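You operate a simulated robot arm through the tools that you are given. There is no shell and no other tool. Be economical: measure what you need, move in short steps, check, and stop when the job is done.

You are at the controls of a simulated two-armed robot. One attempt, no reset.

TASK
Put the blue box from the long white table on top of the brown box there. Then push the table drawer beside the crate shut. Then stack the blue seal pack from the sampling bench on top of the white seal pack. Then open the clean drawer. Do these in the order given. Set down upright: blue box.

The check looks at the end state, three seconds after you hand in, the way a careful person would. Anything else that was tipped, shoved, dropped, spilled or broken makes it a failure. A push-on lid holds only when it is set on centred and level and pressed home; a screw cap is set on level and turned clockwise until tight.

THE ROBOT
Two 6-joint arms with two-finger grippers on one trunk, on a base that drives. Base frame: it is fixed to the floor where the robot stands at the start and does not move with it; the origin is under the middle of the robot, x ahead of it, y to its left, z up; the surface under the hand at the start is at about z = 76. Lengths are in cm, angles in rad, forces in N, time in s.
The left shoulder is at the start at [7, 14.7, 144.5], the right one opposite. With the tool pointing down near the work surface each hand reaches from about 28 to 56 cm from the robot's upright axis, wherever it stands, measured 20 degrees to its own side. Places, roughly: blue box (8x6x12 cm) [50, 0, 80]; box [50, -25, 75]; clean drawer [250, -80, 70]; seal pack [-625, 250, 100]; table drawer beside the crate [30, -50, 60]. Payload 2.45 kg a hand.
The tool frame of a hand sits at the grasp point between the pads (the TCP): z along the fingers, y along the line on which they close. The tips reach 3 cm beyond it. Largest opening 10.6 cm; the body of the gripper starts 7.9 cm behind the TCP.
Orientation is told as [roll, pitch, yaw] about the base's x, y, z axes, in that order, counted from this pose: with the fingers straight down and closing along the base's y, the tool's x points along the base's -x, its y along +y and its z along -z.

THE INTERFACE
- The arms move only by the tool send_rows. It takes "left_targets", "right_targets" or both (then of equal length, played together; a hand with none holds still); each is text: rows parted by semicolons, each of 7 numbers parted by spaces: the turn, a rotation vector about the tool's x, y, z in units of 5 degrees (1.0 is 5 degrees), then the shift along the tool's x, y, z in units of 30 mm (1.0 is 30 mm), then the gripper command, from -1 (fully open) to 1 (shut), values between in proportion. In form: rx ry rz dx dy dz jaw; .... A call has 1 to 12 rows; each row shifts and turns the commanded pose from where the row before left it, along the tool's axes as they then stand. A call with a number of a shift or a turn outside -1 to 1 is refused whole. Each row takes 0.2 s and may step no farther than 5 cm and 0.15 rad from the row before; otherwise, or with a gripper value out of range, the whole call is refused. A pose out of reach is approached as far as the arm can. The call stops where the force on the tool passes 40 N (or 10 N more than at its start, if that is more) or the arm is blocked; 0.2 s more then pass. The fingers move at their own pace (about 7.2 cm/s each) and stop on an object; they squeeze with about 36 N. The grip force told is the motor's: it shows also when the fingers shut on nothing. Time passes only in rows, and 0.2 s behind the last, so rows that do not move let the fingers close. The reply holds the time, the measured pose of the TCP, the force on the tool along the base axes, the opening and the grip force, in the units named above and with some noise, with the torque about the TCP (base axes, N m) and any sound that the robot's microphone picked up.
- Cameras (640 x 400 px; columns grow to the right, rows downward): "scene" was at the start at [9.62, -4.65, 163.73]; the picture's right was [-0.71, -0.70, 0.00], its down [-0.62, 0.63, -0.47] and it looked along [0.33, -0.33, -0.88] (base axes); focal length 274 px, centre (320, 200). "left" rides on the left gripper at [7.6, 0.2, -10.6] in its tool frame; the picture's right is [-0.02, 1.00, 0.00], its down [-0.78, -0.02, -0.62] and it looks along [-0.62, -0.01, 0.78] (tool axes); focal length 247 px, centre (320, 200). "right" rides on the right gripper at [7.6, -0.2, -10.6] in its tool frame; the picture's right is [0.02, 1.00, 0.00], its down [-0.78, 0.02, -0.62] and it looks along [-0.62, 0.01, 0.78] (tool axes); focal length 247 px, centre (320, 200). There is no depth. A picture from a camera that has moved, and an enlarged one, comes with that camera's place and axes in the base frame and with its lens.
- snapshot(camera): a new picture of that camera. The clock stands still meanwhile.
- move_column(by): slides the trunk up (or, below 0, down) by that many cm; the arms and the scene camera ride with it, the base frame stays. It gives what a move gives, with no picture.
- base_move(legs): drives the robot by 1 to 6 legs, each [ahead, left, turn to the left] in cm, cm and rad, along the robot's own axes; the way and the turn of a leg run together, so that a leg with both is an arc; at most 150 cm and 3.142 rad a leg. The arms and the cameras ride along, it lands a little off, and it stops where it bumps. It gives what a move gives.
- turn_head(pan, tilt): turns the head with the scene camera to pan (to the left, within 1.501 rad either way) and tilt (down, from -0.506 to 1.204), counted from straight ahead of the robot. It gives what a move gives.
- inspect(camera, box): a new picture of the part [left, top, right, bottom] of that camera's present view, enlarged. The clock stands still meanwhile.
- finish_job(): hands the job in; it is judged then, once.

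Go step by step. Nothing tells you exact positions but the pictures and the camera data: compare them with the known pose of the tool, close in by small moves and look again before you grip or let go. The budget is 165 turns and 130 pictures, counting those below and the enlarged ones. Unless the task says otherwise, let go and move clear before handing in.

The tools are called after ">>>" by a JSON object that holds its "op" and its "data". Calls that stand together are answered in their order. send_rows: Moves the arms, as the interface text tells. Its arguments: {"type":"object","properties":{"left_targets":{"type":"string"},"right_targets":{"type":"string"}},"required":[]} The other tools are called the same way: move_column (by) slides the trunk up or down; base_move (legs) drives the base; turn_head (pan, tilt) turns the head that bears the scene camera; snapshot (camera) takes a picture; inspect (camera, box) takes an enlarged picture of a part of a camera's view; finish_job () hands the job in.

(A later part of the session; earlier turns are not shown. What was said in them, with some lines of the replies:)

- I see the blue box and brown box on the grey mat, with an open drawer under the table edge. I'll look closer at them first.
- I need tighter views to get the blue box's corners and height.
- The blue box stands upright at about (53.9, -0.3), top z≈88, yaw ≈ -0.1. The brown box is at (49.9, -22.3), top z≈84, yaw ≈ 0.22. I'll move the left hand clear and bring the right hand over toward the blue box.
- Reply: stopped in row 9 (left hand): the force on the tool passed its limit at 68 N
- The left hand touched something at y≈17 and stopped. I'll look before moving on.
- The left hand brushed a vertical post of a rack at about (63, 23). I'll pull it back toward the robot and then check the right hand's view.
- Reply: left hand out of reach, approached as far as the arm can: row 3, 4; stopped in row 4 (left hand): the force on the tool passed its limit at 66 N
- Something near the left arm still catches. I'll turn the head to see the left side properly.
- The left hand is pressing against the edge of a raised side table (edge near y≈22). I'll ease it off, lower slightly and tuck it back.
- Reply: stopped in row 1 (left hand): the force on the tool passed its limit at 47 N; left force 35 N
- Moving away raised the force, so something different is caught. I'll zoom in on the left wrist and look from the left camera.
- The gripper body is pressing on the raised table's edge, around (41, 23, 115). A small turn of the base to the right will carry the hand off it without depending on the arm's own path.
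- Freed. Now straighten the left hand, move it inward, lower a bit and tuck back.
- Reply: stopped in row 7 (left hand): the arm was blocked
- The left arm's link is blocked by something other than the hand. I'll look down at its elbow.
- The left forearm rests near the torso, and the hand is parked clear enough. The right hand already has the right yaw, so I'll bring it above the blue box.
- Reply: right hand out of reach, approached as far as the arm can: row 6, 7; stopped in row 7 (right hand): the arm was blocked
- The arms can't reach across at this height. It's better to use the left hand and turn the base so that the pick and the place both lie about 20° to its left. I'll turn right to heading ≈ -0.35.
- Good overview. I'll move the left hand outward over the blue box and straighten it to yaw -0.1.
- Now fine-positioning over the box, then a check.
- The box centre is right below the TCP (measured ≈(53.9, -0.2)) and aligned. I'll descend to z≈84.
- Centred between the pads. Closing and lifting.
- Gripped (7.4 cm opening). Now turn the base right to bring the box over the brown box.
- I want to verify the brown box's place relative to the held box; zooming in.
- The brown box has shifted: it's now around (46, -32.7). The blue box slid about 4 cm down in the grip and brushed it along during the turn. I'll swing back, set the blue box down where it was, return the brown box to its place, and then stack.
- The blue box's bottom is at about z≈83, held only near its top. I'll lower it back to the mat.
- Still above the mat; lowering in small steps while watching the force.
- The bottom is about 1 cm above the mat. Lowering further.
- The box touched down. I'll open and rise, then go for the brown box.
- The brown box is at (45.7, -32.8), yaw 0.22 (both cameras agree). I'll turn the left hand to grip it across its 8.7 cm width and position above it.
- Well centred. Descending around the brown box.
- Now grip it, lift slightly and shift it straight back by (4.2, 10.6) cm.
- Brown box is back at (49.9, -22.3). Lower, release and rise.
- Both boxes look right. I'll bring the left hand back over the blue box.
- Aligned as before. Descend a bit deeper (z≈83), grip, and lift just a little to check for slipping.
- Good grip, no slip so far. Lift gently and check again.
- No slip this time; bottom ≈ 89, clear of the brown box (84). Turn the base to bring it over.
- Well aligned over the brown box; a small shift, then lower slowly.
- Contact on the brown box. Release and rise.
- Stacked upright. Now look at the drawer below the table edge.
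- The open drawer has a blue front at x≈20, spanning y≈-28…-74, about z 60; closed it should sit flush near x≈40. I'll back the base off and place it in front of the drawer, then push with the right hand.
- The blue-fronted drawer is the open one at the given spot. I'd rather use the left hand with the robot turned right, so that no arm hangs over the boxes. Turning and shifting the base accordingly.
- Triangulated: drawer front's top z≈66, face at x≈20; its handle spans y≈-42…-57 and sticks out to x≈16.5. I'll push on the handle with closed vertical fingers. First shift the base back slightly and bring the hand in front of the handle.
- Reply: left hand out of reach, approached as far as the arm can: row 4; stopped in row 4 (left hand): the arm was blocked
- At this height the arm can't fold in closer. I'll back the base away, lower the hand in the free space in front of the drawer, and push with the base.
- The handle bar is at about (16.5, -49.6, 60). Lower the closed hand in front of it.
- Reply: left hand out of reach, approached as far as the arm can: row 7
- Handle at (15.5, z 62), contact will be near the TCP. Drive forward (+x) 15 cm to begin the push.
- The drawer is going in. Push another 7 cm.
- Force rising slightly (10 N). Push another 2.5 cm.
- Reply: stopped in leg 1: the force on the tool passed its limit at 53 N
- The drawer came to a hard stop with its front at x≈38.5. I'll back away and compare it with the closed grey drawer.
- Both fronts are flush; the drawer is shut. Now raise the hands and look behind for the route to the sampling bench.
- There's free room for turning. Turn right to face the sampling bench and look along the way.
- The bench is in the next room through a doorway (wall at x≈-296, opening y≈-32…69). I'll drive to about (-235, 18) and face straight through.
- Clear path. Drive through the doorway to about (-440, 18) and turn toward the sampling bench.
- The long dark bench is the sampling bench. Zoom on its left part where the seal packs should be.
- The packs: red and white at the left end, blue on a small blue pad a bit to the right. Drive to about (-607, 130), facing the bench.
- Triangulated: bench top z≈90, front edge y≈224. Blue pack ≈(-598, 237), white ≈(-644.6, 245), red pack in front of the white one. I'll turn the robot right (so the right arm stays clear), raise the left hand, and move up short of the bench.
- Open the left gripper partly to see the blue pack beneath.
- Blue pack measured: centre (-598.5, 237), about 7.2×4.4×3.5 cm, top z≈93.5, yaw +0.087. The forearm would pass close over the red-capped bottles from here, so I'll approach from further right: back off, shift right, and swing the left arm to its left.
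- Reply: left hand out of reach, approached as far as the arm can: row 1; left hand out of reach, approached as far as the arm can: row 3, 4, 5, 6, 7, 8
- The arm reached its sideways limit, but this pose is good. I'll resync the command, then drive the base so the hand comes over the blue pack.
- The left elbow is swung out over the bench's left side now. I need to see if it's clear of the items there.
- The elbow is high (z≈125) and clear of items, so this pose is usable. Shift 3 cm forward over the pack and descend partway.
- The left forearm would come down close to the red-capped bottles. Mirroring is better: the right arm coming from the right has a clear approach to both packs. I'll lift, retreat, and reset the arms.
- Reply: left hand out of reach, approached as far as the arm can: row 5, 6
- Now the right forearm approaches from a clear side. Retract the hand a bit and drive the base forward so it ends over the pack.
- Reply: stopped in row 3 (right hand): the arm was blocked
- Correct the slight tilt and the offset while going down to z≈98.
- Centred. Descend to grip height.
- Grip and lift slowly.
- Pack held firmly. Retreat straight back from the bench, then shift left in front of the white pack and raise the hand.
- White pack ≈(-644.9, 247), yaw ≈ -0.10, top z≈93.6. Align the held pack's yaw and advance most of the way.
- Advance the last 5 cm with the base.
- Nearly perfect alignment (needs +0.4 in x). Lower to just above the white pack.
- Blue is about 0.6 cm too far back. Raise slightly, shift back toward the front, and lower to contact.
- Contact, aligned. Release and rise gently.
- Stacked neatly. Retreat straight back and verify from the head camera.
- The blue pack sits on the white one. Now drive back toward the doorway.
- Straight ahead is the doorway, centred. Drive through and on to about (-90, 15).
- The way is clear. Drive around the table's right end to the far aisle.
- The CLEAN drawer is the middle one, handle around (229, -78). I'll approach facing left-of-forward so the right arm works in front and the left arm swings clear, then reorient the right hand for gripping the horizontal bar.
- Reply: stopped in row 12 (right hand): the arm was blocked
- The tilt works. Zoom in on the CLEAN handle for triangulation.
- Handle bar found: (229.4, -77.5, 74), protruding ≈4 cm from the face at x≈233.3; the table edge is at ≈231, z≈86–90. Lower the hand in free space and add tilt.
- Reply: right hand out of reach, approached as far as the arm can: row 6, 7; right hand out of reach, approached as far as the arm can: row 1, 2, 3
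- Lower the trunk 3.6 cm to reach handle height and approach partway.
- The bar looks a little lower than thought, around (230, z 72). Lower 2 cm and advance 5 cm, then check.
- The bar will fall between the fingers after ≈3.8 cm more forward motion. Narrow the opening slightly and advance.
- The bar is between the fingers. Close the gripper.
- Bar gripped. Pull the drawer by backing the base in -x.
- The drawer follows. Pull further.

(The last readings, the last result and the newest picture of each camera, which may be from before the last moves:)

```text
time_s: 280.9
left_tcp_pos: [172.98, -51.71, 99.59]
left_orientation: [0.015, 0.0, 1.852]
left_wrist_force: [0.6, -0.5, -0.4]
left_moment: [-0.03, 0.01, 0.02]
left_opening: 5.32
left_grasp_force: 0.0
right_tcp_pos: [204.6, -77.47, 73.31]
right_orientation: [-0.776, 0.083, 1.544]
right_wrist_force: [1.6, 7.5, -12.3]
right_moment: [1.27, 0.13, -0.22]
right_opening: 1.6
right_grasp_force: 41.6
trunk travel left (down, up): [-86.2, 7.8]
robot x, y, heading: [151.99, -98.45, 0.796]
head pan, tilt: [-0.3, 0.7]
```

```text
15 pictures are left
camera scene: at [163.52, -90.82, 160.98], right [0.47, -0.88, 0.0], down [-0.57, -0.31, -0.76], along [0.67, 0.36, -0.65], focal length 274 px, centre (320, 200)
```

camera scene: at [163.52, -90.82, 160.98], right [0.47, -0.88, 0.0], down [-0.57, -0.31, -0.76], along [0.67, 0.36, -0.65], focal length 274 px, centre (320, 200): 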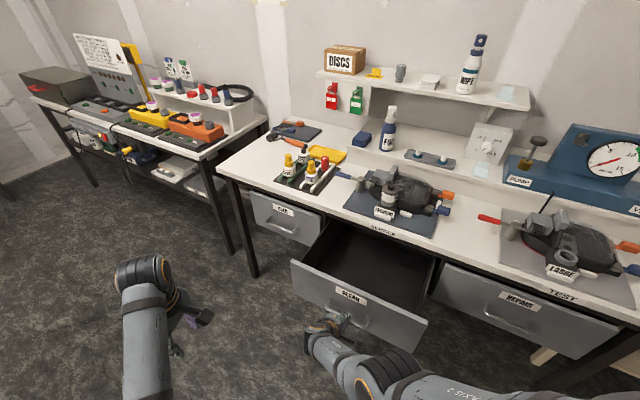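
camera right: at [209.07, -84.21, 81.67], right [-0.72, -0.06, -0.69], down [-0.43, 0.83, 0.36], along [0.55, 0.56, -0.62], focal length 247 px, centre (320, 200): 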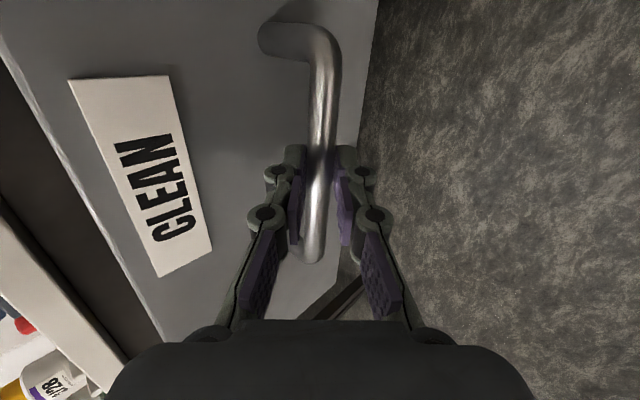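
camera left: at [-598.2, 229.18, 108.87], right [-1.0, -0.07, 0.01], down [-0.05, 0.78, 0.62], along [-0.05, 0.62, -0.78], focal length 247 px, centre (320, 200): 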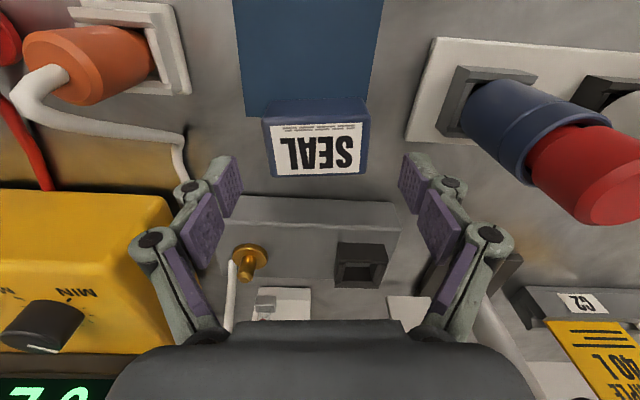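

Open by 24 cm. A few more centimetres, then release.

>>> {"op": "base_move", "data": {"legs": [[-2.8, 2.85, 0]]}}

>>> {"op": "send_rows", "data": {"right_targets": "0 0 0 0 0 0 0.3;0 0 0 0 0 0 0.3;0 0 0 0 0 0 0.3;0 0 0 0 0 -0.5 0.3;0 0 0 0 0 -0.5 0.3;0 0 0 0 0 0 0.3"}}

>>> {"op": "snapshot", "data": {"camera": "right"}}

```text
time_s: 281.8
left_tcp_pos: [169.18, -51.91, 99.44]
left_orientation: [0.014, -0.001, 1.853]
left_wrist_force: [1.1, 0.1, -0.3]
left_moment: [0.0, 0.03, 0.01]
left_opening: 5.28
left_grasp_force: 0.0
right_tcp_pos: [201.05, -77.4, 73.34]
right_orientation: [-0.775, 0.081, 1.544]
right_wrist_force: [2.2, 6.9, -10.3]
right_moment: [0.73, 0.1, -0.88]
right_opening: 1.58
right_grasp_force: 41.4
trunk travel left (down, up): [-86.2, 7.8]
robot x, y, heading: [148.08, -98.56, 0.795]
head pan, tilt: [-0.3, 0.7]
```

```text
time_s: 283.2
left_tcp_pos: [168.82, -51.94, 99.68]
left_orientation: [0.011, -0.001, 1.85]
left_wrist_force: [0.0, 0.6, -0.4]
left_moment: [-0.01, -0.02, 0.02]
left_opening: 5.32
left_grasp_force: 0.0
right_tcp_pos: [200.8, -78.39, 76.28]
right_orientation: [-0.809, 0.094, 1.534]
right_wrist_force: [-0.1, -0.4, -0.4]
right_moment: [-0.02, 0.0, -0.01]
right_opening: 3.71
right_grasp_force: 0.0
trunk travel left (down, up): [-86.2, 7.8]
robot x, y, heading: [148.21, -98.87, 0.797]
head pan, tilt: [-0.3, 0.7]
```

```text
14 pictures are left
camera right: at [192.86, -84.91, 84.38], right [-0.69, -0.06, -0.72], down [-0.43, 0.84, 0.34], along [0.58, 0.55, -0.61], focal length 247 px, centre (320, 200)
```

right: 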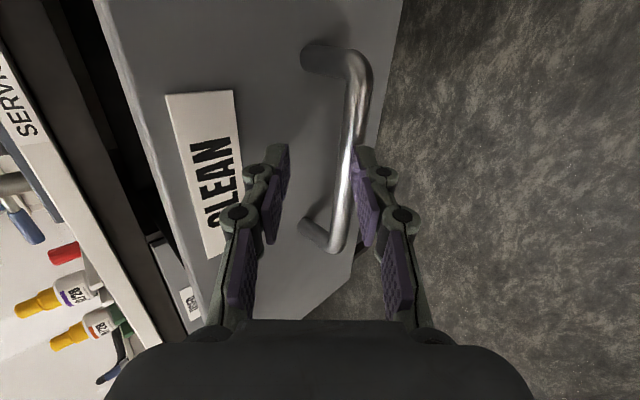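

The fingertips are already past the bar. Back away and check the final state.

>>> {"op": "base_move", "data": {"legs": [[-9, 9.2, 0]]}}

>>> {"op": "snapshot", "data": {"camera": "scene"}}

```text
time_s: 284.5
left_tcp_pos: [156.61, -51.89, 99.72]
left_orientation: [0.008, 0.001, 1.853]
left_wrist_force: [-1.2, -0.3, 0.3]
left_moment: [0.01, -0.07, -0.02]
left_opening: 5.29
left_grasp_force: 0.1
right_tcp_pos: [188.51, -78.9, 76.29]
right_orientation: [-0.812, 0.101, 1.531]
right_wrist_force: [-0.5, -0.2, 0.5]
right_moment: [0.03, 0.0, 0.02]
right_opening: 3.72
right_grasp_force: 0.0
trunk travel left (down, up): [-86.2, 7.8]
robot x, y, heading: [136.14, -98.68, 0.792]
head pan, tilt: [-0.3, 0.7]
stopped in leg 1: the robot was blocked; the commanded pose is now the measured one
```

```text
13 pictures are left
camera scene: at [146.76, -91.01, 161.05], right [0.47, -0.88, 0.0], down [-0.56, -0.31, -0.77], along [0.68, 0.36, -0.64], focal length 274 px, centre (320, 200)
```

scene: 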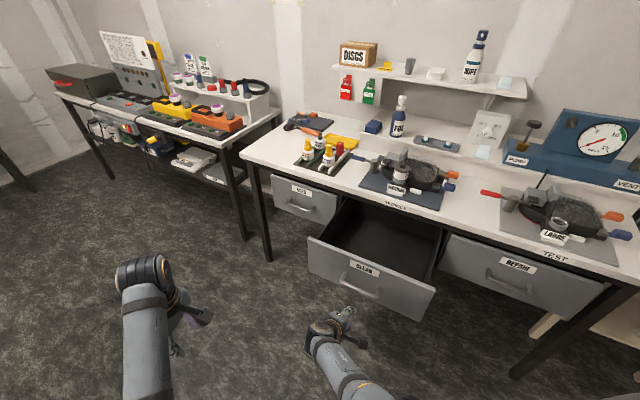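

The base bumped something behind (the long table probably). Ease forward and check the table's stack.

>>> {"op": "base_move", "data": {"legs": [[3, -3, 0]]}}

>>> {"op": "turn_head", "data": {"pan": 1.5, "tilt": 0.6}}

>>> {"op": "snapshot", "data": {"camera": "scene"}}

```text
time_s: 285.4
left_tcp_pos: [160.66, -51.85, 99.73]
left_orientation: [0.007, 0.001, 1.851]
left_wrist_force: [0.1, -0.6, 0.0]
left_moment: [-0.01, -0.01, -0.02]
left_opening: 5.29
left_grasp_force: 0.0
right_tcp_pos: [192.7, -78.76, 76.17]
right_orientation: [-0.814, 0.1, 1.531]
right_wrist_force: [-0.9, 0.4, -0.2]
right_moment: [-0.03, 0.01, -0.05]
right_opening: 3.72
right_grasp_force: 0.1
trunk travel left (down, up): [-86.2, 7.8]
robot x, y, heading: [140.44, -98.83, 0.8]
head pan, tilt: [-0.3, 0.7]
```

```text
time_s: 287.2
left_tcp_pos: [161.07, -51.97, 99.55]
left_orientation: [0.009, -0.001, 1.851]
left_wrist_force: [0.1, -0.3, -1.0]
left_moment: [0.0, -0.01, 0.0]
left_opening: 5.3
left_grasp_force: 0.1
right_tcp_pos: [192.9, -78.72, 75.99]
right_orientation: [-0.807, 0.098, 1.532]
right_wrist_force: [-0.3, 1.2, -0.3]
right_moment: [-0.01, 0.01, -0.04]
right_opening: 3.71
right_grasp_force: 0.1
trunk travel left (down, up): [-86.2, 7.8]
robot x, y, heading: [140.43, -98.61, 0.792]
head pan, tilt: [1.499, 0.6]
```

```text
12 pictures are left
camera scene: at [138.2, -88.35, 161.87], right [0.75, 0.66, 0.0], down [0.37, -0.42, -0.83], along [-0.55, 0.62, -0.56], focal length 274 px, centre (320, 200)
```

scene: 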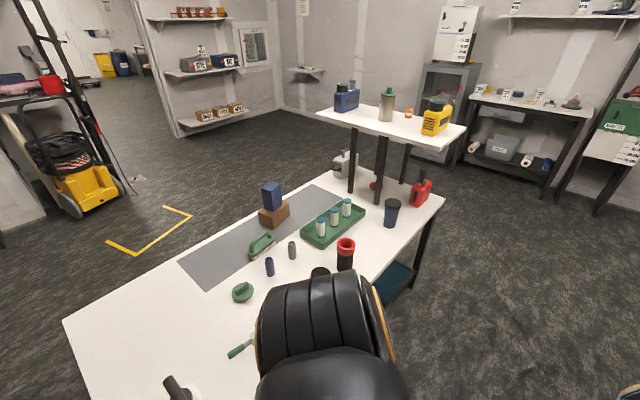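

The stack is intact. To verify the cups near that table edge, I'll move toward the table's end and look back.

>>> {"op": "base_move", "data": {"legs": [[-36, -41, 0]]}}

>>> {"op": "turn_head", "data": {"pan": 1.3, "tilt": 0.6}}

>>> {"op": "snapshot", "data": {"camera": "scene"}}

```text
time_s: 290.4
left_tcp_pos: [165.68, -106.66, 99.68]
left_orientation: [0.012, -0.002, 1.842]
left_wrist_force: [-0.5, -0.2, 1.2]
left_moment: [0.0, 0.01, 0.02]
left_opening: 5.3
left_grasp_force: 0.0
right_tcp_pos: [197.29, -133.76, 75.95]
right_orientation: [-0.809, 0.099, 1.523]
right_wrist_force: [0.2, 0.6, -0.4]
right_moment: [-0.01, 0.01, 0.01]
right_opening: 3.69
right_grasp_force: 0.0
trunk travel left (down, up): [-86.2, 7.8]
robot x, y, heading: [144.62, -153.2, 0.785]
head pan, tilt: [1.499, 0.6]
```

```text
time_s: 291.1
left_tcp_pos: [165.61, -106.67, 99.53]
left_orientation: [0.011, 0.0, 1.842]
left_wrist_force: [0.4, 0.1, -0.2]
left_moment: [0.01, 0.0, 0.02]
left_opening: 5.31
left_grasp_force: 0.1
right_tcp_pos: [197.17, -133.83, 75.97]
right_orientation: [-0.808, 0.099, 1.521]
right_wrist_force: [-0.1, 0.2, 0.4]
right_moment: [-0.03, -0.02, -0.02]
right_opening: 3.69
right_grasp_force: 0.0
trunk travel left (down, up): [-86.2, 7.8]
robot x, y, heading: [144.39, -153.15, 0.787]
head pan, tilt: [1.3, 0.6]
```

```text
11 pictures are left
camera scene: at [143.88, -141.98, 161.88], right [0.87, 0.49, 0.0], down [0.28, -0.49, -0.83], along [-0.41, 0.72, -0.56], focal length 274 px, centre (320, 200)
```

scene: 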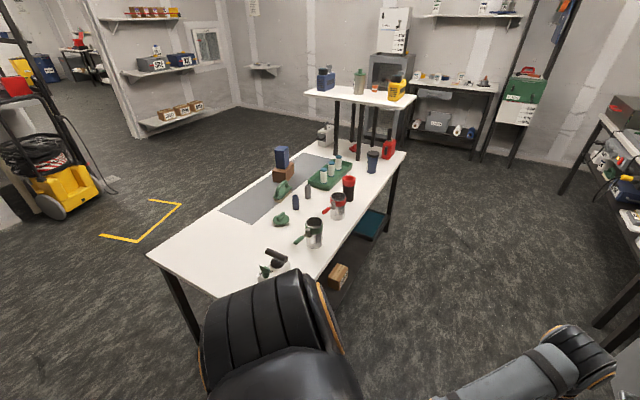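

>>> {"op": "inspect", "data": {"camera": "scene", "box": [220, 140, 420, 300]}}

```text
2.50 times, centred on (320, 220) of scene
camera zoom: at [143.88, -141.98, 161.88], right [0.87, 0.49, 0.0], down [0.28, -0.49, -0.83], along [-0.41, 0.72, -0.56], focal length 685 px, centre (320, 150)
```

zoom: 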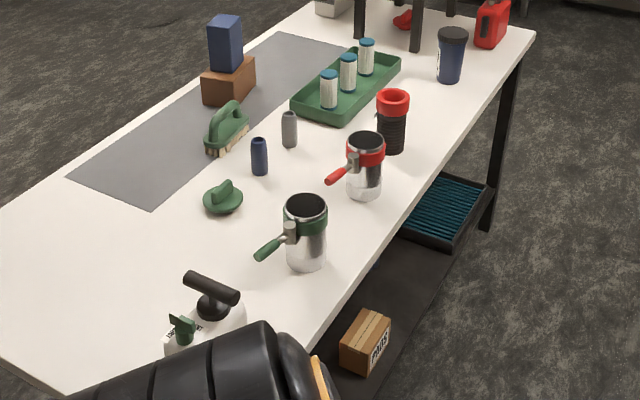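

Everything on the table is standing, the blue box is upright on the brown box, the seal packs are stacked and the clean drawer is open; both hands are clear.

>>> {"op": "finish_job", "data": {}}

```text
The job is handed in.
```

The job is handed in: all four steps were done in the order given, but some objects were touched or moved along the way.

- **Blue box:** it stands upright on the brown box. On my first carry it slipped in the grip and pushed the brown box about 11 cm. I set the brown box back to within what I could measure of its old place before stacking.
- **Table drawer:** it is pushed fully shut, its front flush with the closed drawer next to it.
- **Seal packs:** the blue pack sits squarely on the white one.
- **Clean drawer:** it is open by about 27 cm.

Two other contacts happened. At the start the left hand pressed against the edge of the raised side table. At the end the base bumped something while backing away from the clean drawer, probably the long table. In the last pictures the blue and brown boxes, the cups and the tray on that table were all standing, and the jug was only partly in view. I did not go back to look at the seal packs after leaving the sampling bench.
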